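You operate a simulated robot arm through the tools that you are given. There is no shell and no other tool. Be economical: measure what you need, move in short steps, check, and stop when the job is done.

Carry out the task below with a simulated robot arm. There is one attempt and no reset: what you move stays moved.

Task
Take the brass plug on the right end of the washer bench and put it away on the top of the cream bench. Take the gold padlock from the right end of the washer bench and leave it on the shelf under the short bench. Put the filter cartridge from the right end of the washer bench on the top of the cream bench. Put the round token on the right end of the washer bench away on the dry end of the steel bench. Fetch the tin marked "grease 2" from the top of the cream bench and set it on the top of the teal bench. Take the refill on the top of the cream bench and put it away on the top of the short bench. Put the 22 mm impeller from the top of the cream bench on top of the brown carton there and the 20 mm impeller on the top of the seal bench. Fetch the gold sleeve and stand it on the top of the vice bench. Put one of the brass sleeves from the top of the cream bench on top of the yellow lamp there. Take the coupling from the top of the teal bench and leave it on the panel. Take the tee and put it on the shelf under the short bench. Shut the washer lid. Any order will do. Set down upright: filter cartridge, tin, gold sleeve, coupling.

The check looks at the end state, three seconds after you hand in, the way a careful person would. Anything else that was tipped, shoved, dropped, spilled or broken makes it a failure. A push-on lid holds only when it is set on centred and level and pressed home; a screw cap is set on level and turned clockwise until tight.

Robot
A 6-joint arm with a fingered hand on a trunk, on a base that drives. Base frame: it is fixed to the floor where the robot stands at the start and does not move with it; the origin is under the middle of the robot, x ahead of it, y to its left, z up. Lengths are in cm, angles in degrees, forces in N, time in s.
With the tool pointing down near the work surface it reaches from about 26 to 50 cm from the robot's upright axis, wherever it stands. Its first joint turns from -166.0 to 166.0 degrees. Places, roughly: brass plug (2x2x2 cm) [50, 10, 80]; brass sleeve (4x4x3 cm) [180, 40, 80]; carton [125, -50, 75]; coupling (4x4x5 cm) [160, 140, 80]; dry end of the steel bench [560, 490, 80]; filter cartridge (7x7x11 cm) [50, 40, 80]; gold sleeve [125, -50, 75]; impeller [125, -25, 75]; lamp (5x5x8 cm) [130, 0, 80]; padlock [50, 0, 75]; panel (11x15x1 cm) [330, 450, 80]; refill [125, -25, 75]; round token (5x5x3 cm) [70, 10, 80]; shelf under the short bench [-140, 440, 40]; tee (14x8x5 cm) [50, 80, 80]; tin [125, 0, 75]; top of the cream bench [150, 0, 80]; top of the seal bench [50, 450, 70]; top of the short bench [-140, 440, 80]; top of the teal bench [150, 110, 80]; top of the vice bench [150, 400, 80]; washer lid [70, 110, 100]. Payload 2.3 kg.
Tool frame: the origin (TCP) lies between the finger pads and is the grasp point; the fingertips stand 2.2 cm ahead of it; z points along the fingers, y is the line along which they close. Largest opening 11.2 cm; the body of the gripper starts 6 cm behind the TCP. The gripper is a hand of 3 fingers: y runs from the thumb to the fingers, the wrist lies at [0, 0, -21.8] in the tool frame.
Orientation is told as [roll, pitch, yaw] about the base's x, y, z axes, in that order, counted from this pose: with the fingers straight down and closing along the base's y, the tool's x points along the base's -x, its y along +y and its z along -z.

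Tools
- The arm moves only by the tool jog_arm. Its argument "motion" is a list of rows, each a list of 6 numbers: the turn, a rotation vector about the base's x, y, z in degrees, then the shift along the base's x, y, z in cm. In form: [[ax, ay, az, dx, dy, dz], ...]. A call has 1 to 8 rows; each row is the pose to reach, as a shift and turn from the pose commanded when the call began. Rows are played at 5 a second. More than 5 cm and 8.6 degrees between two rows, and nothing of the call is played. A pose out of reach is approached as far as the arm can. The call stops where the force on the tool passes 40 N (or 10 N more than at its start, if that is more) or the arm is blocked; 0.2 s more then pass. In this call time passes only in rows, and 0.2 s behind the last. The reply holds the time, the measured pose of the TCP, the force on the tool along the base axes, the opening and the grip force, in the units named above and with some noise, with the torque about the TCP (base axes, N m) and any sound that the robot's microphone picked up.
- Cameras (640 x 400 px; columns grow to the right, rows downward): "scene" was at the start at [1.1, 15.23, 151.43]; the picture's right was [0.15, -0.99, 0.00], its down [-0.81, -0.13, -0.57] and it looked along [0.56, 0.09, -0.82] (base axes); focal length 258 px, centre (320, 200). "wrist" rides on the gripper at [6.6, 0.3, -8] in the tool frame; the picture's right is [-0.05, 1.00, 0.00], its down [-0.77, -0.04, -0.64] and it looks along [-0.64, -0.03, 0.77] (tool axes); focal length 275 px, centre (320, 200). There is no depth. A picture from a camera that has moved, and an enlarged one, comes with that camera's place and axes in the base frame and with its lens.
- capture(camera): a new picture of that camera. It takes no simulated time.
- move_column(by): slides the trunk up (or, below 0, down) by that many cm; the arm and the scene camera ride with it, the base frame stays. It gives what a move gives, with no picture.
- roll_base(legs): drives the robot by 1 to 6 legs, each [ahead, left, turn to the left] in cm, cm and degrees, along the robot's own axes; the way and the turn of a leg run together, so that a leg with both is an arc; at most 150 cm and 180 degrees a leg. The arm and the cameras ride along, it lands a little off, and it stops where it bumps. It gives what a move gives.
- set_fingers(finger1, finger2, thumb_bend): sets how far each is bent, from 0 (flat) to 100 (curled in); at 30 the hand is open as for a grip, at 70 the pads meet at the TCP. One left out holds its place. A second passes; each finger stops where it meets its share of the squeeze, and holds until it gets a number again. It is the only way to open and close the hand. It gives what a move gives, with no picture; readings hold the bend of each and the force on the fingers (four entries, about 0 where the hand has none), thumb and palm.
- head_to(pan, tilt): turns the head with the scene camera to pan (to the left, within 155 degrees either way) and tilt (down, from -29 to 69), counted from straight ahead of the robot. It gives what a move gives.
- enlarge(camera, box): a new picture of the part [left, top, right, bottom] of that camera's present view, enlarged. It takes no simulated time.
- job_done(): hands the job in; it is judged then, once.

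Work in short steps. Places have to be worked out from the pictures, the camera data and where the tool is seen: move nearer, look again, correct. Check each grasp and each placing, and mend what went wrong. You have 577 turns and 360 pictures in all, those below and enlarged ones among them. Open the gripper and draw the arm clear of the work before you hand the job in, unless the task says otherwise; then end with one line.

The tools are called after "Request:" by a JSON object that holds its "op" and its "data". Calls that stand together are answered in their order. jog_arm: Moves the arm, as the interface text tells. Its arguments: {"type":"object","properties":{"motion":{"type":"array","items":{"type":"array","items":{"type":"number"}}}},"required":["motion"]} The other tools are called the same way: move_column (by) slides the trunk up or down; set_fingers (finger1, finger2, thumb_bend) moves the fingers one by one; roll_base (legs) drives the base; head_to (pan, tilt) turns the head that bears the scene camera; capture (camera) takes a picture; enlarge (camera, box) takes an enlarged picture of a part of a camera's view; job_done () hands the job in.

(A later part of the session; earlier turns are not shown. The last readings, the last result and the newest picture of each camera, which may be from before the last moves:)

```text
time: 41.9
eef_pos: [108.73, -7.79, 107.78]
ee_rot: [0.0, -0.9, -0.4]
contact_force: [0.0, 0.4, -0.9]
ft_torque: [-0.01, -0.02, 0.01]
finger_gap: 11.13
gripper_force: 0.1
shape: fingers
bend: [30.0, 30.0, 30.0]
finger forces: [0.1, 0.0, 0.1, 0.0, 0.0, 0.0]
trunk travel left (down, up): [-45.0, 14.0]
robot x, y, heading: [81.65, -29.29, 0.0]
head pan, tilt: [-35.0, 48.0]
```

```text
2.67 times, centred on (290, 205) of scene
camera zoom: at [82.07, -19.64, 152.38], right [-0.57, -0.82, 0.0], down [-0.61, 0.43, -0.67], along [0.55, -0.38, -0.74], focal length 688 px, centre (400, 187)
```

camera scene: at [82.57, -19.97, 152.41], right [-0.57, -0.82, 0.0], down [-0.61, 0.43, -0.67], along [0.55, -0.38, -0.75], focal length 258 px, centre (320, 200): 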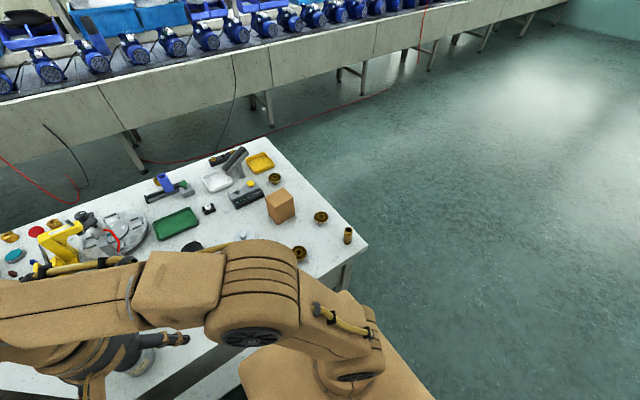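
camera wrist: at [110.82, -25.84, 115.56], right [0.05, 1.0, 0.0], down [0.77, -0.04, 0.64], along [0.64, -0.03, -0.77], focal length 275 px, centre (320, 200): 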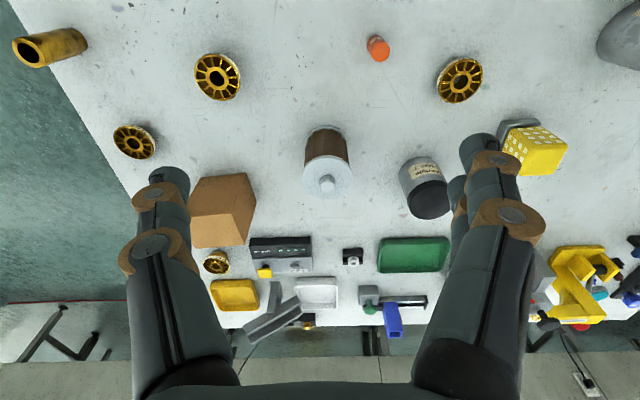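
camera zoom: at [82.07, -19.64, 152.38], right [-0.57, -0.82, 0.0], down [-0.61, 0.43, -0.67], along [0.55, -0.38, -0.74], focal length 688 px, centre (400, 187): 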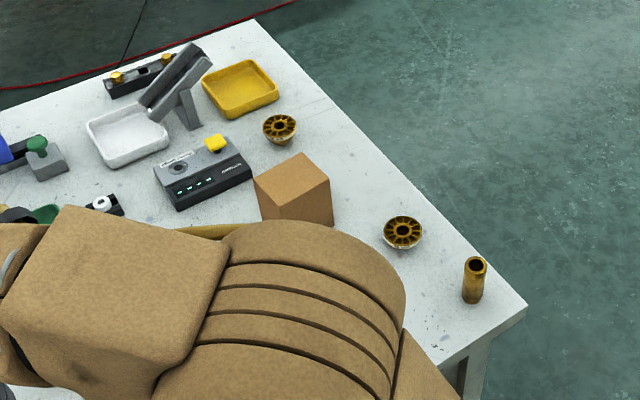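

Now zoom on the impellers' labels from here.

Request:
{"op": "enlarge", "data": {"camera": "scene", "box": [305, 205, 337, 225]}}

Request:
{"op": "enlarge", "data": {"camera": "scene", "box": [258, 168, 290, 188]}}

Request:
{"op": "capture", "data": {"camera": "wrist"}}

```text
16.00 times, centred on (321, 215) of scene
camera zoom: at [82.07, -19.64, 152.38], right [-0.57, -0.82, 0.0], down [-0.61, 0.43, -0.67], along [0.55, -0.38, -0.74], focal length 4129 px, centre (304, -40)
```

zoom: 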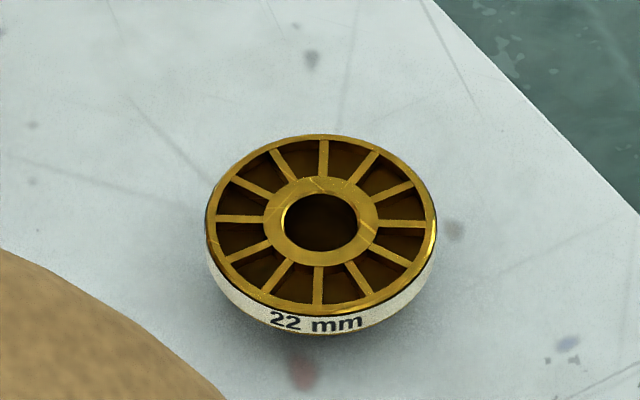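

```text
16.00 times, centred on (274, 178) of scene
camera zoom: at [82.07, -19.64, 152.38], right [-0.57, -0.82, 0.0], down [-0.61, 0.43, -0.67], along [0.55, -0.38, -0.74], focal length 4129 px, centre (1056, 552)
```

zoom: 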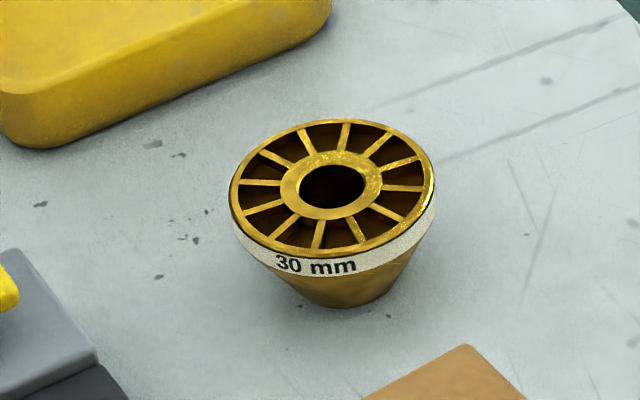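

```text
319 pictures are left
camera wrist: at [102.06, -7.36, 115.59], right [0.05, 1.0, 0.0], down [0.76, -0.04, 0.65], along [0.65, -0.03, -0.76], focal length 275 px, centre (320, 200)
```

wrist: 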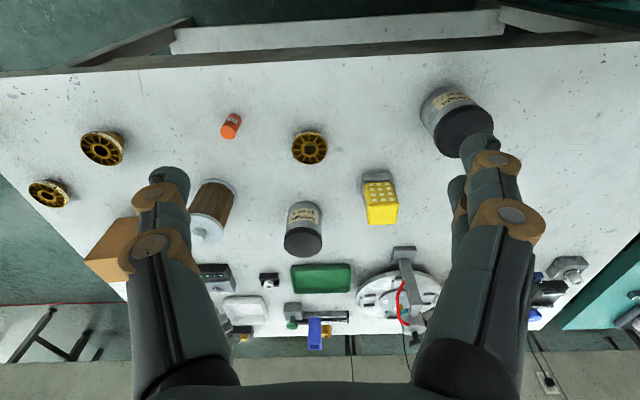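

B (nearest the right edge) is the 22 mm one. It and the carton are best served from the bench's right end; I centre the arm, then drive around to stand at (131, -92) facing left (+y).

Request:
{"op": "jog_arm", "data": {"motion": [[0, 0.9, 0, 2, -4, 0.5], [0, 0.9, 0, 4, -8, 1], [0, 0.9, 0, 5, -12, 1.5], [0, 0.9, 0, 6, -16, 2], [0, 0.9, 0, 6, -19, 2]]}}

Request:
{"op": "roll_base", "data": {"legs": [[0, -65, 0], [0, 0, 90], [0, -48, 0]]}}

Request:
{"op": "head_to", "data": {"pan": -5, "tilt": 50}}

Request:
{"op": "capture", "data": {"camera": "scene"}}

Request:
{"op": "capture", "data": {"camera": "wrist"}}

```text
time: 43.1
eef_pos: [114.52, -26.75, 109.81]
ee_rot: [0.0, -0.1, -0.5]
contact_force: [-0.5, 0.1, -1.7]
ft_torque: [0.01, 0.0, -0.02]
finger_gap: 11.15
gripper_force: 0.0
shape: fingers
bend: [30.0, 30.0, 30.0]
finger forces: [0.0, 0.1, 0.1, 0.0, 0.1, 0.1]
trunk travel left (down, up): [-45.0, 14.0]
robot x, y, heading: [81.56, -29.3, 0.0]
head pan, tilt: [-35.0, 48.0]
```

```text
time: 53.1
eef_pos: [127.61, -61.88, 109.76]
ee_rot: [-0.1, 0.0, 90.4]
contact_force: [-0.2, 0.0, 0.3]
ft_torque: [0.03, 0.02, -0.02]
finger_gap: 11.12
gripper_force: 0.1
shape: fingers
bend: [30.0, 30.0, 30.0]
finger forces: [0.1, 0.0, 0.1, 0.0, 0.0, 0.0]
trunk travel left (down, up): [-45.0, 14.0]
robot x, y, heading: [130.83, -95.04, 90.8]
head pan, tilt: [-35.0, 48.0]
```

```text
time: 54.0
eef_pos: [127.44, -61.77, 109.75]
ee_rot: [-0.1, 0.0, 90.3]
contact_force: [0.5, 0.5, -1.3]
ft_torque: [-0.03, 0.0, -0.03]
finger_gap: 11.15
gripper_force: 0.1
shape: fingers
bend: [30.0, 30.0, 30.0]
finger forces: [0.1, 0.0, 0.0, 0.1, 0.0, 0.0]
trunk travel left (down, up): [-45.0, 14.0]
robot x, y, heading: [130.36, -94.62, 90.7]
head pan, tilt: [-5.0, 50.0]
```

```text
318 pictures are left
camera scene: at [117.23, -93.16, 152.11], right [1.0, -0.07, 0.0], down [-0.06, -0.76, -0.64], along [0.05, 0.64, -0.77], focal length 258 px, centre (320, 200)
```

scene: 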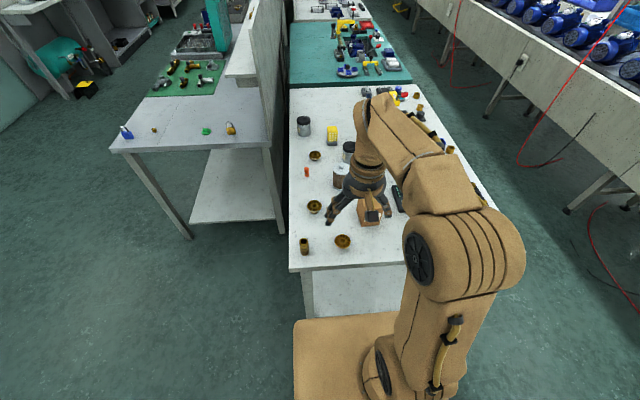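

```text
317 pictures are left
camera wrist: at [127.32, -68.43, 117.7], right [-1.0, 0.04, 0.0], down [0.03, 0.77, 0.64], along [0.03, 0.64, -0.77], focal length 275 px, centre (320, 200)
```

wrist: 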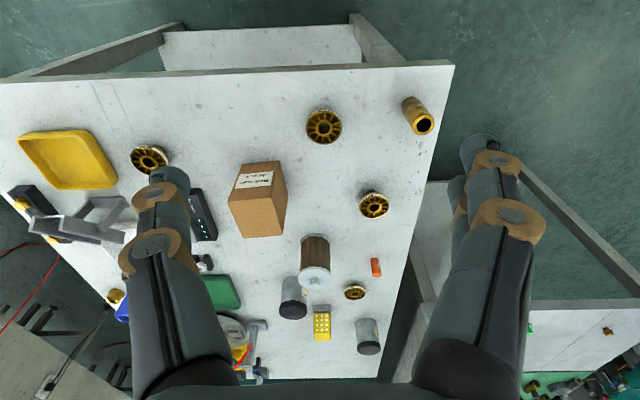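

Clear view. I roll 8 cm closer and put the hand above the 22 mm impeller at about (128.3, -52).

Request:
{"op": "roll_base", "data": {"legs": [[8, 0, 0]]}}

Request:
{"op": "jog_arm", "data": {"motion": [[0, 0, 0, 0.3, 1, -4.5], [0, 0, 0, 0.5, 1.5, -9], [0, 0, 0, 0.7, 2, -13.5], [0, 0, 0, 0.9, 2, -18]]}}

Request:
{"op": "capture", "data": {"camera": "wrist"}}

```text
time: 55.1
eef_pos: [127.43, -53.73, 109.79]
ee_rot: [0.1, -0.1, 90.2]
contact_force: [-0.6, 0.3, -0.3]
ft_torque: [0.0, -0.02, -0.02]
finger_gap: 11.13
gripper_force: 0.1
shape: fingers
bend: [30.0, 30.0, 30.0]
finger forces: [0.0, 0.0, 0.1, 0.0, 0.1, 0.1]
trunk travel left (down, up): [-45.0, 14.0]
robot x, y, heading: [130.42, -86.73, 90.7]
head pan, tilt: [-5.0, 50.0]
```

```text
time: 56.1
eef_pos: [128.75, -52.06, 91.79]
ee_rot: [0.0, 0.0, 90.2]
contact_force: [-0.1, -0.7, -0.9]
ft_torque: [0.0, 0.01, -0.05]
finger_gap: 11.13
gripper_force: 0.1
shape: fingers
bend: [30.0, 30.0, 30.0]
finger forces: [0.1, 0.0, 0.1, 0.0, 0.0, 0.0]
trunk travel left (down, up): [-45.0, 14.0]
robot x, y, heading: [130.38, -87.0, 90.6]
head pan, tilt: [-5.0, 50.0]
```

```text
316 pictures are left
camera wrist: at [128.49, -58.7, 99.66], right [-1.0, 0.04, 0.0], down [0.03, 0.77, 0.64], along [0.03, 0.64, -0.77], focal length 275 px, centre (320, 200)
```

wrist: 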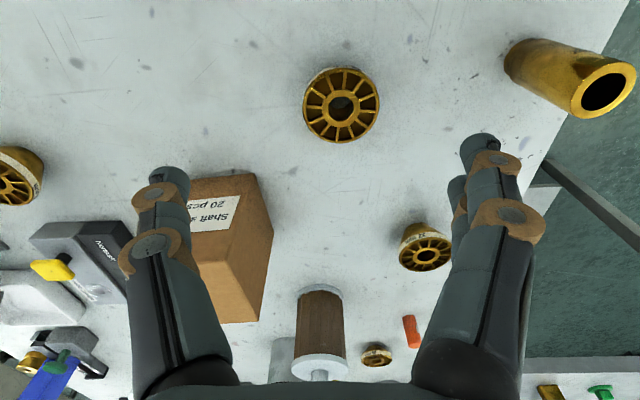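

Impeller at (127.4, -51.5), rim ≈5.2 cm wide. I lower to z 81 with pads on either side.

Request:
{"op": "jog_arm", "data": {"motion": [[0, 0, 0, -1.2, 0.5, -3.5], [0, 0, 0, -1.2, 0.5, -7], [0, 0, 0, -1.2, 0.5, -10.5]]}}

Request:
{"op": "capture", "data": {"camera": "wrist"}}

```text
time: 57.0
eef_pos: [127.33, -51.64, 81.76]
ee_rot: [0.2, -0.6, 90.0]
contact_force: [1.4, -4.5, 34.9]
ft_torque: [-0.13, 0.35, 0.16]
finger_gap: 11.85
gripper_force: 17.1
shape: fingers
bend: [28.0, 28.0, 29.0]
finger forces: [10.8, 8.7, 0.0, 0.0, 14.4, 0.1]
trunk travel left (down, up): [-45.0, 14.0]
robot x, y, heading: [130.36, -86.92, 90.8]
head pan, tilt: [-5.0, 50.0]
stopped in row 3: the force on the tool passed its limit at 84 N (the readings are from after the stop); the commanded pose is now the measured one
```

```text
315 pictures are left
camera wrist: at [127.01, -58.32, 89.64], right [-1.0, 0.05, 0.0], down [0.04, 0.76, 0.64], along [0.03, 0.64, -0.76], focal length 275 px, centre (320, 200)
```

wrist: 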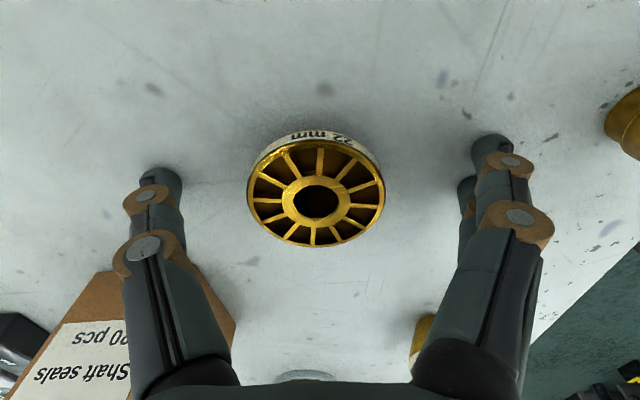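

Bench surface is at z≈79.7 (tips touched). I raise 0.7 and close on the rim.

Request:
{"op": "jog_arm", "data": {"motion": [[0, 0, 0, 0, 0, 0.8]]}}

Request:
{"op": "set_fingers", "data": {"finger1": 65, "finger2": 65, "thumb_bend": 65}}

Request:
{"op": "capture", "data": {"camera": "wrist"}}

```text
time: 57.4
eef_pos: [127.27, -51.49, 82.25]
ee_rot: [0.1, -0.4, 89.9]
contact_force: [0.0, -0.2, -0.3]
ft_torque: [0.0, 0.03, -0.01]
finger_gap: 11.25
gripper_force: 0.1
shape: fingers
bend: [30.0, 30.0, 30.0]
finger forces: [0.1, 0.0, 0.0, 0.0, 0.0, 0.1]
trunk travel left (down, up): [-45.0, 14.0]
robot x, y, heading: [130.27, -86.21, 90.5]
head pan, tilt: [-5.0, 50.0]
```

```text
time: 57.9
eef_pos: [127.23, -51.63, 82.62]
ee_rot: [0.1, -0.9, 90.0]
contact_force: [-4.5, -3.3, 32.4]
ft_torque: [-0.32, 0.55, -0.19]
finger_gap: 4.07
gripper_force: 23.5
shape: fingers
bend: [60.0, 60.0, 62.0]
finger forces: [19.3, 10.2, 0.1, 0.0, 17.3, 0.0]
trunk travel left (down, up): [-45.0, 14.0]
robot x, y, heading: [130.74, -86.75, 90.7]
head pan, tilt: [-5.0, 50.0]
stopped: the force on the tool passed its limit at 44 N (the readings are from after the stop); the commanded pose is now the measured one
```

```text
314 pictures are left
camera wrist: at [126.94, -58.26, 90.49], right [-1.0, 0.05, 0.0], down [0.04, 0.76, 0.65], along [0.03, 0.65, -0.76], focal length 275 px, centre (320, 200)
```

wrist: 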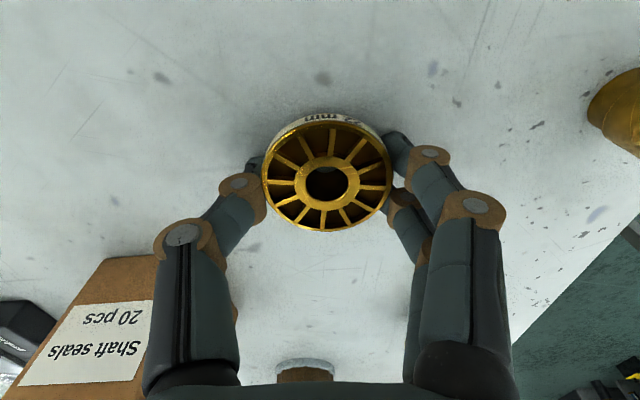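

Tips press the bench while closing. I raise 0.6, re-close, and see the grip.

Request:
{"op": "jog_arm", "data": {"motion": [[0, 0, 0, 0, 0, 0.6]]}}

Request:
{"op": "set_fingers", "data": {"finger1": 66, "finger2": 66, "thumb_bend": 66}}

Request:
{"op": "jog_arm", "data": {"motion": [[0, 0, 0, 0, 0, 3], [0, 0, 0, 0, 0, 7]]}}

Request:
{"op": "capture", "data": {"camera": "wrist"}}

```text
time: 58.3
eef_pos: [127.23, -51.23, 83.0]
ee_rot: [0.1, -0.5, 90.1]
contact_force: [-0.4, -0.3, -1.7]
ft_torque: [0.01, 0.01, -0.02]
finger_gap: 3.87
gripper_force: 10.4
shape: fingers
bend: [59.0, 60.0, 60.0]
finger forces: [5.9, 4.2, 0.0, 0.0, 10.7, 0.0]
trunk travel left (down, up): [-45.0, 14.0]
robot x, y, heading: [130.69, -86.49, 90.5]
head pan, tilt: [-5.0, 50.0]
```

```text
time: 59.3
eef_pos: [127.19, -51.32, 83.03]
ee_rot: [0.1, -0.6, 90.0]
contact_force: [-0.5, -0.9, -3.5]
ft_torque: [0.01, -0.01, -0.02]
finger_gap: 3.84
gripper_force: 10.5
shape: fingers
bend: [58.0, 60.0, 60.0]
finger forces: [6.1, 4.3, 0.1, 0.0, 11.3, 0.0]
trunk travel left (down, up): [-45.0, 14.0]
robot x, y, heading: [130.22, -86.58, 90.7]
head pan, tilt: [-5.0, 50.0]
```

```text
time: 59.9
eef_pos: [127.43, -51.53, 90.07]
ee_rot: [0.1, -0.5, 90.0]
contact_force: [0.5, -0.8, -1.5]
ft_torque: [-0.01, 0.0, 0.03]
finger_gap: 3.81
gripper_force: 10.8
shape: fingers
bend: [58.0, 60.0, 60.0]
finger forces: [6.2, 4.4, 0.0, 0.0, 11.3, 0.0]
trunk travel left (down, up): [-45.0, 14.0]
robot x, y, heading: [130.84, -86.82, 90.8]
head pan, tilt: [-5.0, 50.0]
```

```text
313 pictures are left
camera wrist: at [127.18, -58.23, 97.98], right [-1.0, 0.05, 0.0], down [0.04, 0.76, 0.64], along [0.03, 0.64, -0.77], focal length 275 px, centre (320, 200)
```

wrist: 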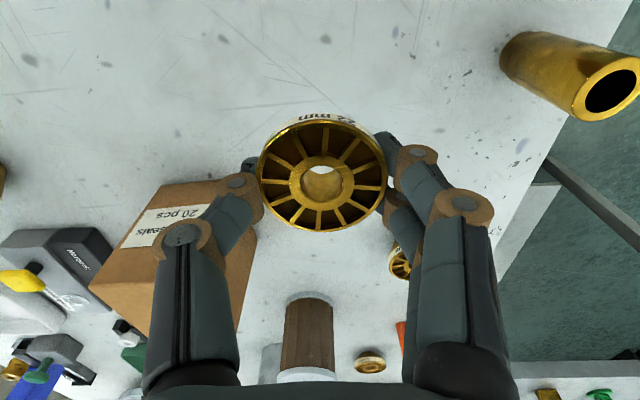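

Impeller in hand. I raise and move above the carton at about (138.5, -42).

Request:
{"op": "jog_arm", "data": {"motion": [[0, 0, 0, 0, 0, 4.5], [0, 0, 0, 0, 0, 9], [0, 0, 0, 3, 1, 12], [0, 0, 0, 6, 2, 13], [0, 0, 0, 9, 4, 13], [0, 0, 0, 11, 6, 13]]}}

Request:
{"op": "capture", "data": {"camera": "wrist"}}

Request:
{"op": "capture", "data": {"camera": "scene"}}

```text
time: 61.3
eef_pos: [138.57, -45.13, 103.02]
ee_rot: [0.1, -0.5, 90.0]
contact_force: [-0.3, 0.4, -2.6]
ft_torque: [-0.02, 0.02, 0.0]
finger_gap: 3.77
gripper_force: 11.5
shape: fingers
bend: [58.0, 60.0, 60.0]
finger forces: [6.1, 4.4, 0.1, 0.0, 11.2, 0.1]
trunk travel left (down, up): [-45.0, 14.0]
robot x, y, heading: [130.21, -87.08, 90.6]
head pan, tilt: [-5.0, 50.0]
```

```text
312 pictures are left
camera wrist: at [138.26, -51.8, 110.87], right [-1.0, 0.05, 0.0], down [0.04, 0.76, 0.64], along [0.03, 0.64, -0.77], focal length 275 px, centre (320, 200)
```

wrist: 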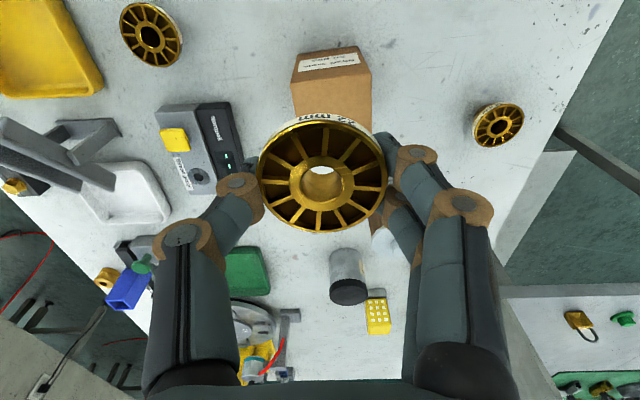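

```text
311 pictures are left
camera scene: at [117.17, -85.03, 152.11], right [1.0, -0.08, 0.0], down [-0.06, -0.76, -0.64], along [0.05, 0.64, -0.77], focal length 258 px, centre (320, 200)
```

scene: 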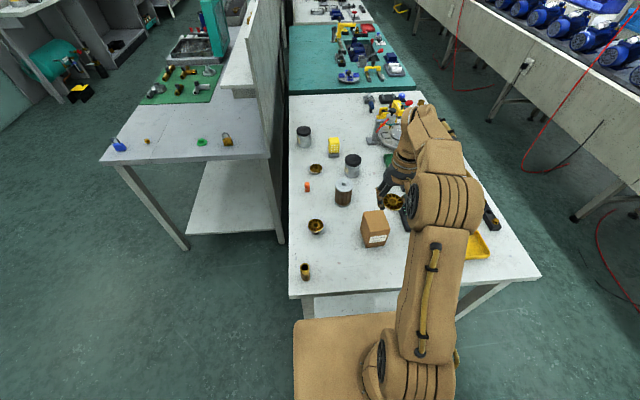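

I zoom on the carton to pin down its top face.

Request:
{"op": "enlarge", "data": {"camera": "scene", "box": [340, 195, 404, 260]}}

```text
6.15 times, centred on (372, 228) of scene
camera zoom: at [117.17, -85.03, 152.11], right [1.0, -0.08, 0.0], down [-0.06, -0.76, -0.64], along [0.05, 0.64, -0.77], focal length 1588 px, centre (0, 31)
```

zoom: 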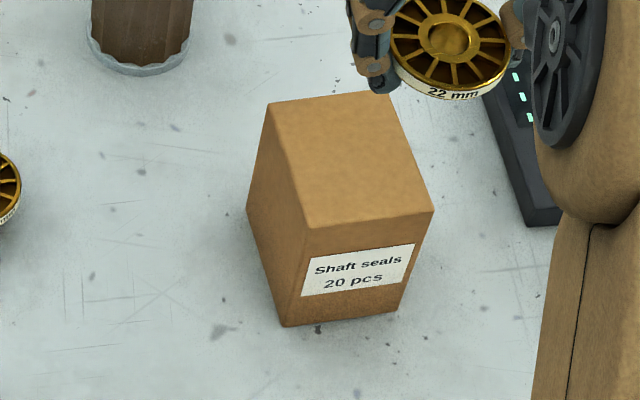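

Carton top centre is (137.6, -41.6, 88.6). The impeller's bottom is ~3.2 below the TCP; I move over and lower.

Request:
{"op": "jog_arm", "data": {"motion": [[0, 0, 0, -0.4, 2, -3], [0, 0.5, 0, -0.9, 3.5, -6], [0, 0.5, 0, -0.9, 3.5, -9], [0, 0.5, 0, -0.9, 3.5, -10.5]]}}

Request:
{"op": "capture", "data": {"camera": "wrist"}}

Request:
{"op": "enlarge", "data": {"camera": "scene", "box": [340, 175, 436, 260]}}

```text
time: 62.3
eef_pos: [137.56, -41.8, 92.37]
ee_rot: [0.5, -0.6, 90.0]
contact_force: [0.3, 0.3, -1.9]
ft_torque: [0.03, 0.0, -0.03]
finger_gap: 3.75
gripper_force: 10.6
shape: fingers
bend: [58.0, 60.0, 60.0]
finger forces: [6.1, 4.2, 0.0, 0.0, 11.1, 0.0]
trunk travel left (down, up): [-45.0, 14.0]
robot x, y, heading: [130.69, -86.7, 90.8]
head pan, tilt: [-5.0, 50.0]
```

```text
309 pictures are left
camera wrist: at [137.21, -48.54, 100.25], right [-1.0, 0.05, 0.01], down [0.04, 0.76, 0.64], along [0.02, 0.64, -0.77], focal length 275 px, centre (320, 200)
```

wrist: 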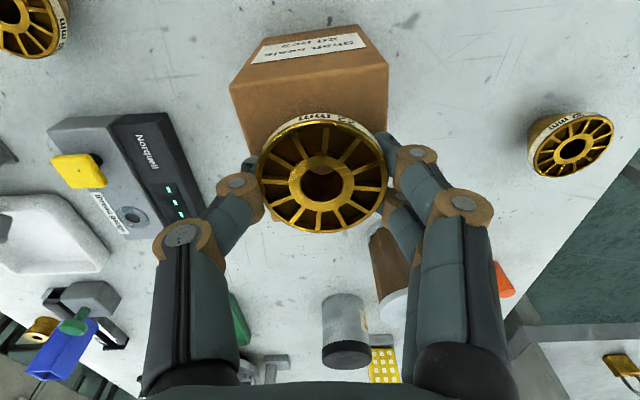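

```text
4.71 times, centred on (388, 218) of scene
camera zoom: at [117.12, -85.08, 152.11], right [1.0, -0.08, 0.0], down [-0.06, -0.76, -0.64], along [0.05, 0.64, -0.77], focal length 1214 px, centre (0, 118)
```

zoom: 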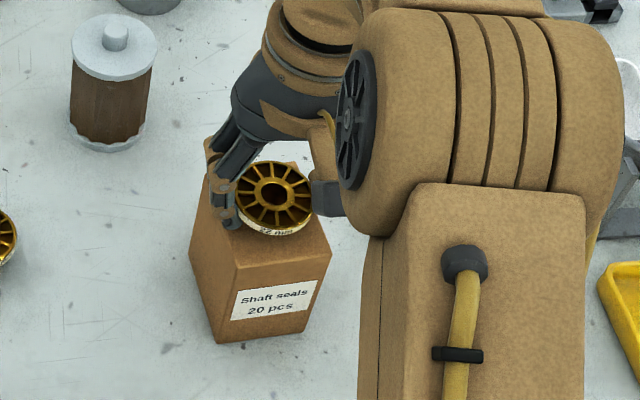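

Aligned over the carton. Lower until contact.

Request:
{"op": "jog_arm", "data": {"motion": [[0, 0, 0, 0.2, 0, -0.3], [0, 0, 0, 0.2, 0, -0.5], [0, 0, 0, 0.2, 0, -0.7], [0, 0, 0, 0.2, 0, -0.9]]}}

```text
time: 63.4
eef_pos: [137.55, -41.9, 92.11]
ee_rot: [0.6, -1.2, 90.0]
contact_force: [-3.1, -2.8, 25.7]
ft_torque: [-0.27, 0.7, 0.03]
finger_gap: 3.76
gripper_force: 21.2
shape: fingers
bend: [64.0, 63.0, 60.0]
finger forces: [22.2, 9.3, 0.0, 0.0, 12.0, 0.1]
trunk travel left (down, up): [-45.0, 14.0]
robot x, y, heading: [130.32, -86.94, 90.5]
head pan, tilt: [-5.0, 50.0]
stopped in row 4: the force on the tool passed its limit at 41 N (the readings are from after the stop); the commanded pose is now the measured one
```

Contact. I relax 0.3 up and open gradually.

Request:
{"op": "jog_arm", "data": {"motion": [[0, 0.5, 0, 0, 0, 0.25]]}}

Request:
{"op": "set_fingers", "data": {"finger1": 50, "finger2": 50, "thumb_bend": 50}}

Request:
{"op": "capture", "data": {"camera": "wrist"}}

```text
time: 63.8
eef_pos: [137.57, -41.88, 92.11]
ee_rot: [1.1, -0.9, 90.0]
contact_force: [-0.7, -2.4, 9.1]
ft_torque: [-0.15, 0.22, 0.02]
finger_gap: 3.72
gripper_force: 15.1
shape: fingers
bend: [62.0, 62.0, 61.0]
finger forces: [13.0, 4.6, 0.0, 0.0, 12.3, 0.0]
trunk travel left (down, up): [-45.0, 14.0]
robot x, y, heading: [130.46, -86.68, 90.7]
head pan, tilt: [-5.0, 50.0]
```

```text
time: 64.8
eef_pos: [137.66, -41.89, 92.17]
ee_rot: [1.1, -1.1, 90.0]
contact_force: [2.5, -2.7, 13.8]
ft_torque: [-0.16, 0.44, 0.1]
finger_gap: 5.2
gripper_force: 7.4
shape: fingers
bend: [54.0, 51.0, 50.0]
finger forces: [10.8, 3.7, 0.0, 0.0, 0.1, 0.0]
trunk travel left (down, up): [-45.0, 14.0]
robot x, y, heading: [130.59, -86.92, 90.6]
head pan, tilt: [-5.0, 50.0]
```

```text
307 pictures are left
camera wrist: at [137.48, -48.63, 100.0], right [-1.0, 0.05, 0.02], down [0.05, 0.76, 0.65], along [0.01, 0.65, -0.76], focal length 275 px, centre (320, 200)
```

wrist: 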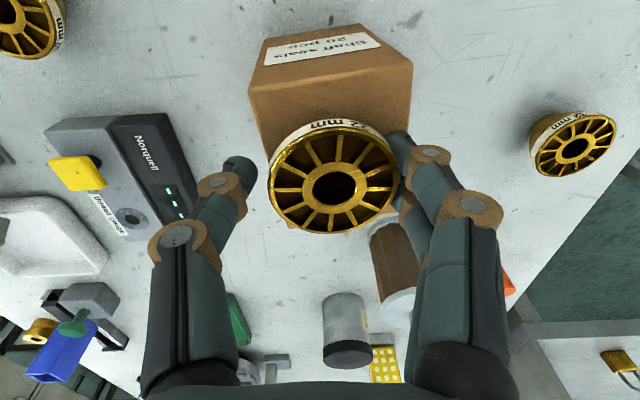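

Impeller sits on the carton, finger 1 still presses on something; I raise 0.5 and then open fully.

Request:
{"op": "jog_arm", "data": {"motion": [[0, 0, 0, 0, 0, 0.5]]}}

Request:
{"op": "set_fingers", "data": {"finger1": 35, "finger2": 35, "thumb_bend": 35}}

Request:
{"op": "capture", "data": {"camera": "wrist"}}

```text
time: 65.2
eef_pos: [137.61, -41.7, 92.55]
ee_rot: [1.1, -0.9, 89.9]
contact_force: [0.4, 0.2, 0.1]
ft_torque: [-0.01, 0.0, -0.02]
finger_gap: 5.45
gripper_force: 0.2
shape: fingers
bend: [50.0, 50.0, 50.0]
finger forces: [0.1, 0.1, 0.1, 0.0, 0.0, 0.0]
trunk travel left (down, up): [-45.0, 14.0]
robot x, y, heading: [130.68, -86.6, 90.7]
head pan, tilt: [-5.0, 50.0]
```

```text
time: 66.2
eef_pos: [137.6, -41.67, 92.48]
ee_rot: [1.1, -0.9, 90.0]
contact_force: [0.0, -0.6, -1.2]
ft_torque: [0.01, 0.02, -0.02]
finger_gap: 9.72
gripper_force: 0.1
shape: fingers
bend: [35.0, 35.0, 35.0]
finger forces: [0.1, 0.0, 0.0, 0.0, 0.0, 0.1]
trunk travel left (down, up): [-45.0, 14.0]
robot x, y, heading: [130.29, -86.99, 90.6]
head pan, tilt: [-5.0, 50.0]
```

```text
306 pictures are left
camera wrist: at [137.51, -48.42, 100.38], right [-1.0, 0.05, 0.02], down [0.05, 0.76, 0.65], along [0.02, 0.65, -0.76], focal length 275 px, centre (320, 200)
```

wrist: 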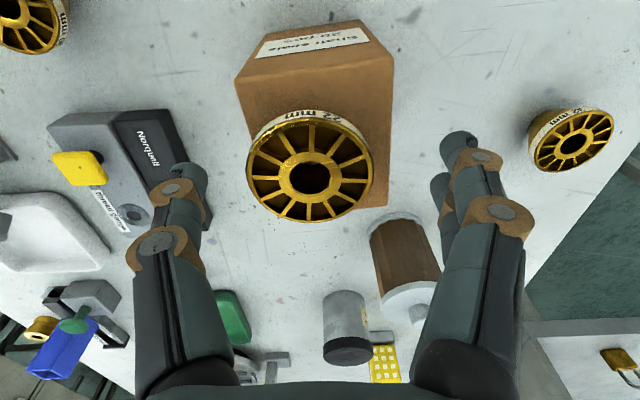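

Impeller rests on the carton. I lift away, fix the small tilt, and check.

Request:
{"op": "jog_arm", "data": {"motion": [[0, 0, 0, 0, 0, 4], [0, 0, 0, 0, 0, 8], [-0.9, -1.1, 0, -3, -4, 10], [-0.9, -1.1, 0, -6, -8, 12], [-0.9, -1.1, 0, -9, -9, 13]]}}

Request:
{"op": "capture", "data": {"camera": "wrist"}}

Request:
{"op": "enlarge", "data": {"camera": "scene", "box": [280, 160, 440, 280]}}

```text
refused: row 3 steps farther than a row can; nothing moved
```

```text
305 pictures are left
camera wrist: at [137.51, -48.42, 100.38], right [-1.0, 0.05, 0.02], down [0.05, 0.76, 0.65], along [0.02, 0.65, -0.76], focal length 275 px, centre (320, 200)
```

wrist: 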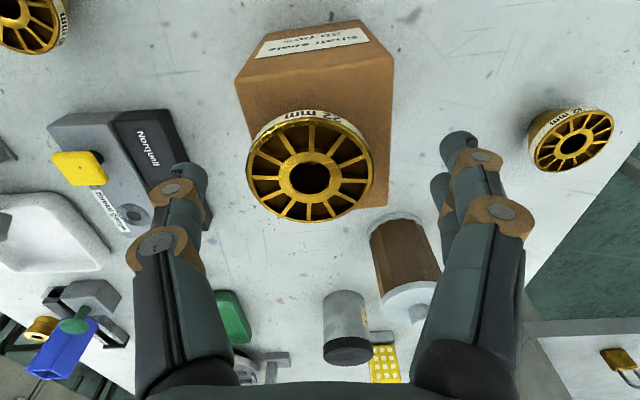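

```text
3.33 times, centred on (360, 220) of scene
camera zoom: at [117.12, -85.13, 152.11], right [1.0, -0.08, 0.0], down [-0.06, -0.76, -0.64], along [0.05, 0.64, -0.77], focal length 860 px, centre (187, 133)
```

zoom: 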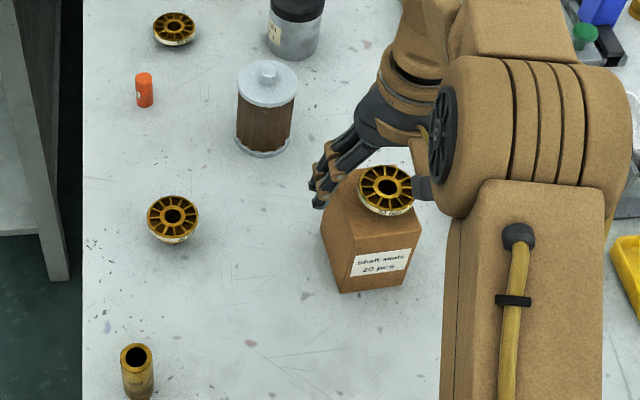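

Impeller stands well on the carton. Retreat with smaller steps.

Request:
{"op": "jog_arm", "data": {"motion": [[0, 0, 0, 0, 0, 4], [0, 0, 0, 0, 0, 8], [-0.9, -1.1, 0, -2, -3, 10], [-0.9, -1.1, 0, -4, -6, 12], [-0.9, -1.1, 0, -7, -8, 13], [-0.9, -1.1, 0, -10, -10, 14], [-0.9, -1.1, 0, -13, -13, 14]]}}

Request:
{"op": "capture", "data": {"camera": "wrist"}}

Request:
{"op": "enlarge", "data": {"camera": "scene", "box": [285, 155, 349, 195]}}

```text
time: 67.8
eef_pos: [124.68, -54.7, 106.46]
ee_rot: [0.0, -0.1, 90.0]
contact_force: [0.6, -0.3, 0.1]
ft_torque: [0.02, 0.0, -0.01]
finger_gap: 9.74
gripper_force: 0.0
shape: fingers
bend: [35.0, 35.0, 35.0]
finger forces: [0.1, 0.1, 0.0, 0.0, 0.0, 0.1]
trunk travel left (down, up): [-45.0, 14.0]
robot x, y, heading: [130.46, -86.35, 90.7]
head pan, tilt: [-5.0, 50.0]
```

```text
303 pictures are left
camera wrist: at [124.34, -61.36, 114.41], right [-1.0, 0.05, 0.0], down [0.04, 0.77, 0.64], along [0.03, 0.64, -0.77], focal length 275 px, centre (320, 200)
```

wrist: 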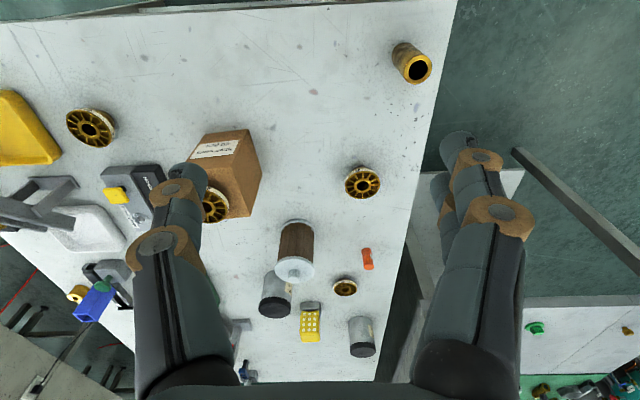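

```text
10.00 times, centred on (317, 175) of scene
camera zoom: at [117.07, -85.21, 152.11], right [1.0, -0.08, 0.0], down [-0.06, -0.76, -0.64], along [0.05, 0.64, -0.77], focal length 2581 px, centre (350, 450)
```

zoom: 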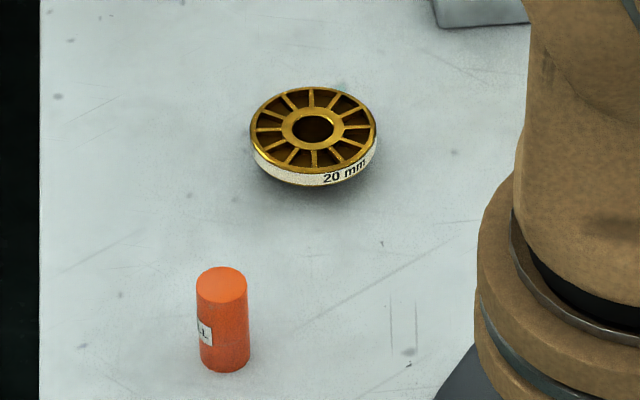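

The near one is confirmed "20 mm". Next the gold sleeve at about (115.6, -53.8), top z 87. I move above it.

Request:
{"op": "jog_arm", "data": {"motion": [[0, 0, 0, -3, 0.3, -2], [0, 0, 0, -6, 0.6, -5], [0, 0, 0, -9, 0.9, -8], [0, 0, 0, -9.1, 0.9, -12]]}}

Request:
{"op": "capture", "data": {"camera": "wrist"}}

```text
time: 68.8
eef_pos: [115.37, -53.53, 94.44]
ee_rot: [0.0, 0.0, 89.9]
contact_force: [-0.2, 0.6, -0.1]
ft_torque: [-0.02, 0.01, 0.0]
finger_gap: 9.76
gripper_force: 0.2
shape: fingers
bend: [35.0, 35.0, 35.0]
finger forces: [0.0, 0.0, 0.0, 0.0, 0.1, 0.0]
trunk travel left (down, up): [-45.0, 14.0]
robot x, y, heading: [130.69, -86.76, 90.5]
head pan, tilt: [-5.0, 50.0]
```

```text
301 pictures are left
camera wrist: at [115.03, -60.16, 102.37], right [-1.0, 0.05, 0.0], down [0.04, 0.77, 0.64], along [0.03, 0.64, -0.77], focal length 275 px, centre (320, 200)
```

wrist: 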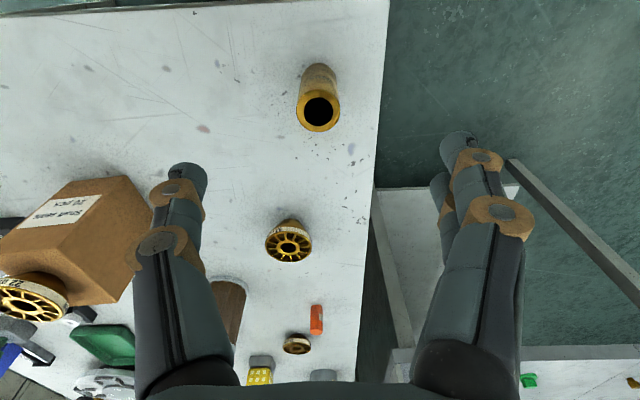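

Sleeve centred at (115.3, -54.1). Descend to z 84 and close.

Request:
{"op": "jog_arm", "data": {"motion": [[0, 0, 0, 0, -0.5, -3.5], [0, 0, 0, 0, -0.5, -7], [0, 0, 0, 0, -0.5, -10.2]]}}

Request:
{"op": "capture", "data": {"camera": "wrist"}}

Request:
{"op": "set_fingers", "data": {"finger1": 70, "finger2": 70, "thumb_bend": 70}}

Request:
{"op": "capture", "data": {"camera": "wrist"}}

```text
time: 69.6
eef_pos: [115.67, -54.23, 84.25]
ee_rot: [0.0, 0.1, 90.0]
contact_force: [0.6, -0.4, 0.2]
ft_torque: [0.02, 0.01, 0.04]
finger_gap: 9.75
gripper_force: 0.1
shape: fingers
bend: [35.0, 35.0, 35.0]
finger forces: [0.1, 0.0, 0.0, 0.0, 0.0, 0.0]
trunk travel left (down, up): [-45.0, 14.0]
robot x, y, heading: [130.53, -86.86, 90.5]
head pan, tilt: [-5.0, 50.0]
```

```text
300 pictures are left
camera wrist: at [115.37, -60.75, 92.3], right [-1.0, 0.05, 0.0], down [0.04, 0.77, 0.64], along [0.03, 0.64, -0.77], focal length 275 px, centre (320, 200)
```

wrist: 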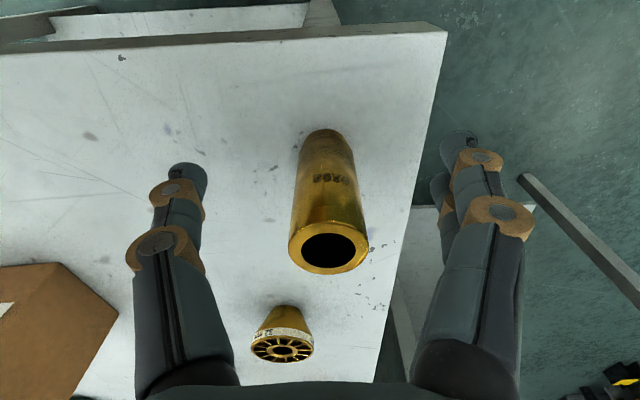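

```text
time: 70.6
eef_pos: [115.64, -54.25, 84.4]
ee_rot: [-0.1, 0.0, 90.0]
contact_force: [-0.3, 0.0, 0.0]
ft_torque: [0.0, -0.02, 0.02]
finger_gap: 1.67
gripper_force: 7.3
shape: fingers
bend: [66.0, 63.0, 66.0]
finger forces: [2.8, 4.8, 0.1, 0.1, 7.4, 0.0]
trunk travel left (down, up): [-45.0, 14.0]
robot x, y, heading: [130.2, -86.7, 90.5]
head pan, tilt: [-5.0, 50.0]
```

```text
299 pictures are left
camera wrist: at [115.38, -60.76, 92.35], right [-1.0, 0.05, 0.0], down [0.04, 0.77, 0.64], along [0.03, 0.64, -0.77], focal length 275 px, centre (320, 200)
```

wrist: 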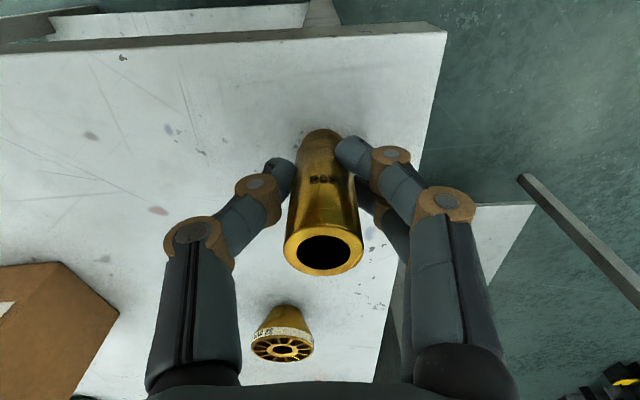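

Gripped (7 N). Lift, and look along the aisles to plan the way to the vice bench.

Request:
{"op": "jog_arm", "data": {"motion": [[0, 0, 0, 0, 0, 4.5], [0, 0, 0, 0, -1, 9], [0, 0, 0, 2, -2, 13], [0, 0, 0, 5, -3, 16], [0, 0, 0, 9, -4, 18], [0, 0, 0, 12, -4, 21]]}}

Request:
{"op": "head_to", "data": {"pan": -15, "tilt": 15}}

Request:
{"op": "capture", "data": {"camera": "scene"}}

Request:
{"op": "head_to", "data": {"pan": 20, "tilt": 15}}

Request:
{"op": "capture", "data": {"camera": "scene"}}

Request:
{"op": "capture", "data": {"camera": "wrist"}}

```text
time: 72.0
eef_pos: [127.43, -58.18, 105.63]
ee_rot: [0.1, 0.0, 90.1]
contact_force: [-0.5, -0.4, -1.0]
ft_torque: [0.0, 0.03, 0.0]
finger_gap: 1.62
gripper_force: 7.4
shape: fingers
bend: [66.0, 63.0, 66.0]
finger forces: [2.7, 4.9, 0.0, 0.0, 7.1, 0.1]
trunk travel left (down, up): [-45.0, 14.0]
robot x, y, heading: [130.65, -86.6, 90.5]
head pan, tilt: [-5.0, 50.0]
```

```text
time: 73.0
eef_pos: [127.32, -58.15, 105.57]
ee_rot: [0.0, 0.0, 90.0]
contact_force: [0.7, 1.3, -1.5]
ft_torque: [-0.03, -0.02, -0.02]
finger_gap: 1.63
gripper_force: 7.5
shape: fingers
bend: [66.0, 63.0, 66.0]
finger forces: [2.7, 4.8, 0.0, 0.0, 7.1, 0.1]
trunk travel left (down, up): [-45.0, 14.0]
robot x, y, heading: [130.79, -86.84, 90.5]
head pan, tilt: [-15.0, 15.0]
```

```text
298 pictures are left
camera scene: at [118.85, -83.75, 157.48], right [0.97, -0.25, 0.0], down [-0.06, -0.25, -0.97], along [0.24, 0.94, -0.26], focal length 258 px, centre (320, 200)
```

scene: 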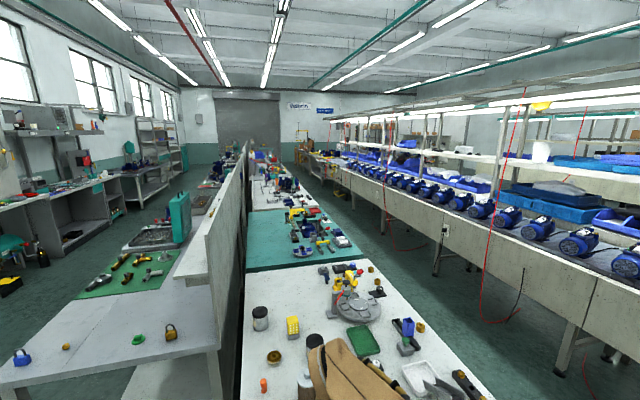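

```text
time: 74.0
eef_pos: [127.34, -58.17, 105.57]
ee_rot: [0.0, 0.0, 90.0]
contact_force: [-0.2, -0.1, -1.6]
ft_torque: [0.0, -0.01, 0.0]
finger_gap: 1.62
gripper_force: 7.6
shape: fingers
bend: [66.0, 63.0, 66.0]
finger forces: [2.8, 4.9, 0.0, 0.1, 7.0, 0.0]
trunk travel left (down, up): [-45.0, 14.0]
robot x, y, heading: [130.28, -86.54, 90.5]
head pan, tilt: [20.0, 15.0]
```

```text
297 pictures are left
camera scene: at [113.25, -84.05, 157.48], right [0.94, 0.35, 0.0], down [0.09, -0.24, -0.97], along [-0.34, 0.9, -0.26], focal length 258 px, centre (320, 200)
```

scene: 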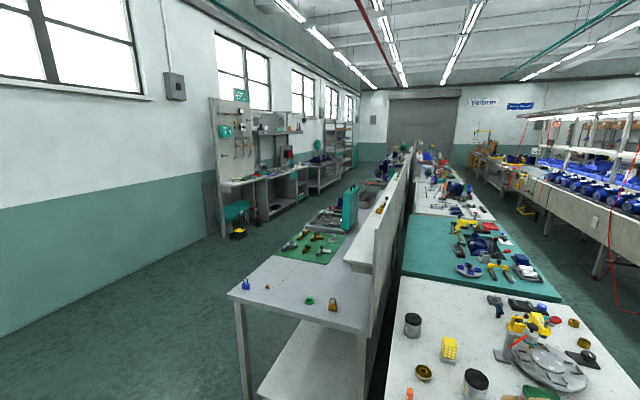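

```text
296 pictures are left
camera wrist: at [127.01, -64.72, 113.52], right [-1.0, 0.05, 0.0], down [0.04, 0.77, 0.64], along [0.03, 0.64, -0.77], focal length 275 px, centre (320, 200)
```

wrist: 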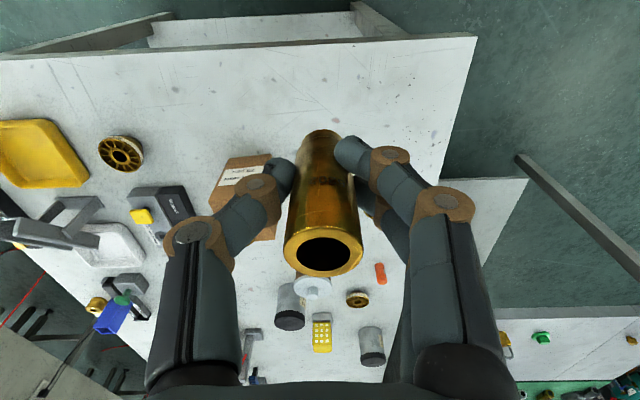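

The middle aisle (between this bench row and the motor line) leads to +y. I drive right into the aisle and up along it.

Request:
{"op": "roll_base", "data": {"legs": [[0, -98, -0.5], [150, 0, 0], [100, 0, 0]]}}

Request:
{"op": "head_to", "data": {"pan": 20, "tilt": 20}}

Request:
{"op": "capture", "data": {"camera": "scene"}}

Request:
{"op": "head_to", "data": {"pan": -30, "tilt": 15}}

Request:
{"op": "capture", "data": {"camera": "scene"}}

```text
time: 90.9
eef_pos: [223.06, 189.97, 105.51]
ee_rot: [0.0, 0.1, 91.1]
contact_force: [-0.3, -0.8, -1.4]
ft_torque: [0.03, -0.02, 0.02]
finger_gap: 1.62
gripper_force: 7.9
shape: fingers
bend: [66.0, 63.0, 66.0]
finger forces: [2.7, 4.8, 0.0, 0.1, 6.8, 0.0]
trunk travel left (down, up): [-45.0, 14.0]
robot x, y, heading: [226.59, 161.42, 91.5]
head pan, tilt: [20.0, 15.0]
```

```text
time: 91.6
eef_pos: [223.09, 190.04, 105.66]
ee_rot: [0.0, 0.0, 91.1]
contact_force: [-0.1, -0.3, -1.0]
ft_torque: [0.0, -0.04, -0.03]
finger_gap: 1.62
gripper_force: 7.2
shape: fingers
bend: [66.0, 63.0, 66.0]
finger forces: [2.7, 4.8, 0.0, 0.1, 6.8, 0.1]
trunk travel left (down, up): [-45.0, 14.0]
robot x, y, heading: [226.86, 161.2, 91.8]
head pan, tilt: [20.0, 20.0]
```

```text
295 pictures are left
camera scene: at [209.47, 163.82, 156.67], right [0.93, 0.37, 0.0], down [0.13, -0.32, -0.94], along [-0.35, 0.87, -0.34], focal length 258 px, centre (320, 200)
```

scene: 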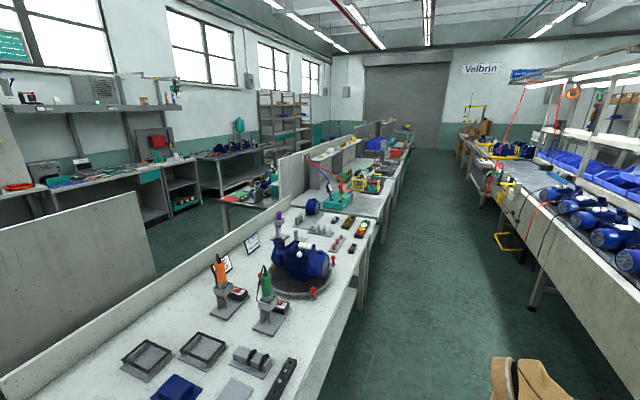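

```text
time: 92.8
eef_pos: [223.12, 189.81, 105.63]
ee_rot: [0.0, 0.0, 91.1]
contact_force: [-0.6, -0.3, 0.2]
ft_torque: [-0.01, -0.05, -0.01]
finger_gap: 1.58
gripper_force: 7.2
shape: fingers
bend: [66.0, 63.0, 66.0]
finger forces: [2.7, 4.8, 0.0, 0.0, 7.0, 0.0]
trunk travel left (down, up): [-45.0, 14.0]
robot x, y, heading: [226.78, 161.77, 91.7]
head pan, tilt: [-30.0, 15.0]
```

```text
294 pictures are left
camera scene: at [217.34, 163.4, 157.48], right [0.88, -0.47, 0.0], down [-0.12, -0.23, -0.97], along [0.46, 0.85, -0.26], focal length 258 px, centre (320, 200)
```

scene: 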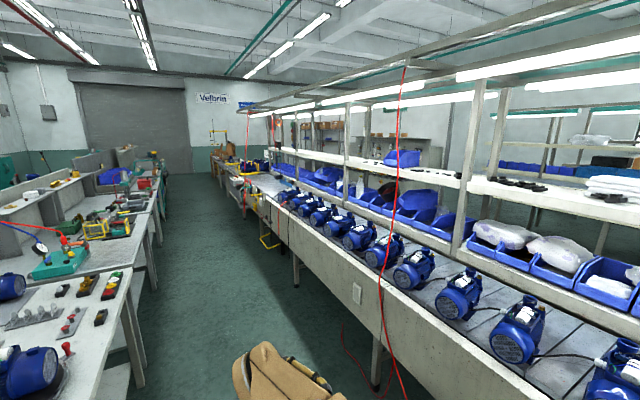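

Continue up the aisle, keeping about x=226.

Request:
{"op": "roll_base", "data": {"legs": [[150, 0, -1.5], [40, 0, 0]]}}

Request:
{"op": "head_to", "data": {"pan": 45, "tilt": 30}}

Request:
{"op": "capture", "data": {"camera": "scene"}}

Request:
{"op": "head_to", "data": {"pan": -35, "tilt": 25}}

Request:
{"op": "capture", "data": {"camera": "scene"}}

```text
time: 102.2
eef_pos: [226.98, 378.5, 105.64]
ee_rot: [0.0, 0.0, 87.1]
contact_force: [0.0, -0.1, -1.6]
ft_torque: [-0.01, 0.0, 0.02]
finger_gap: 1.61
gripper_force: 7.2
shape: fingers
bend: [66.0, 63.0, 66.0]
finger forces: [2.7, 4.9, 0.1, 0.1, 7.0, 0.0]
trunk travel left (down, up): [-45.0, 14.0]
robot x, y, heading: [229.12, 349.72, 87.5]
head pan, tilt: [-30.0, 15.0]
```

```text
time: 103.7
eef_pos: [227.05, 378.47, 105.62]
ee_rot: [0.0, 0.0, 87.2]
contact_force: [-0.8, 0.4, -1.2]
ft_torque: [-0.01, 0.01, 0.02]
finger_gap: 1.61
gripper_force: 7.2
shape: fingers
bend: [66.0, 63.0, 66.0]
finger forces: [2.6, 4.9, 0.1, 0.0, 6.9, 0.0]
trunk travel left (down, up): [-45.0, 14.0]
robot x, y, heading: [228.98, 349.85, 87.6]
head pan, tilt: [45.0, 30.0]
```

```text
293 pictures are left
camera scene: at [208.36, 351.01, 155.06], right [0.74, 0.68, 0.0], down [0.34, -0.37, -0.87], along [-0.59, 0.64, -0.5], focal length 258 px, centre (320, 200)
```

scene: 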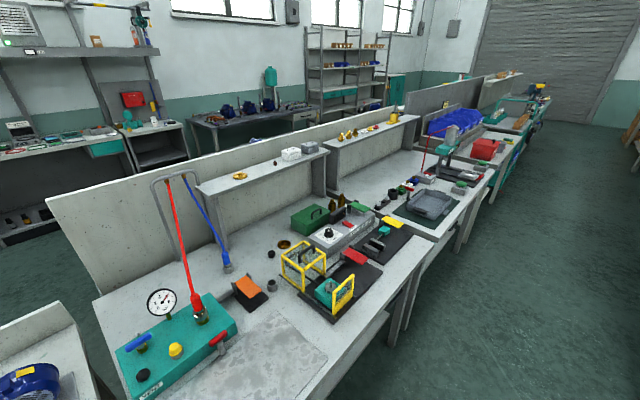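

```text
time: 105.2
eef_pos: [227.14, 378.49, 105.52]
ee_rot: [-0.1, 0.0, 87.0]
contact_force: [0.2, 0.4, -0.4]
ft_torque: [-0.01, 0.01, 0.01]
finger_gap: 1.6
gripper_force: 7.4
shape: fingers
bend: [66.0, 63.0, 66.0]
finger forces: [2.6, 4.9, 0.0, 0.0, 6.8, 0.0]
trunk travel left (down, up): [-45.0, 14.0]
robot x, y, heading: [229.12, 349.55, 88.0]
head pan, tilt: [-35.0, 25.0]
```

```text
292 pictures are left
camera scene: at [220.07, 351.69, 155.86], right [0.8, -0.61, 0.0], down [-0.26, -0.34, -0.91], along [0.55, 0.72, -0.42], focal length 258 px, centre (320, 200)
```

scene: 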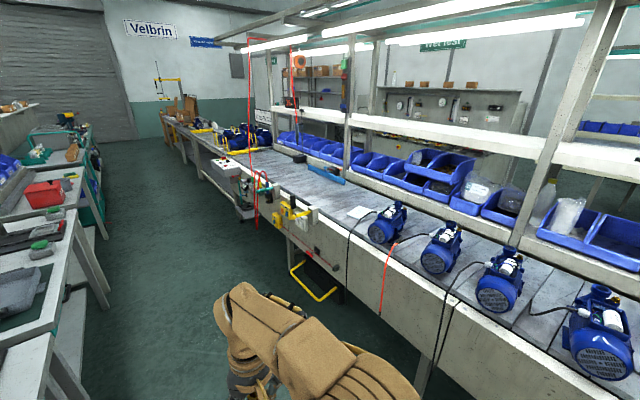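

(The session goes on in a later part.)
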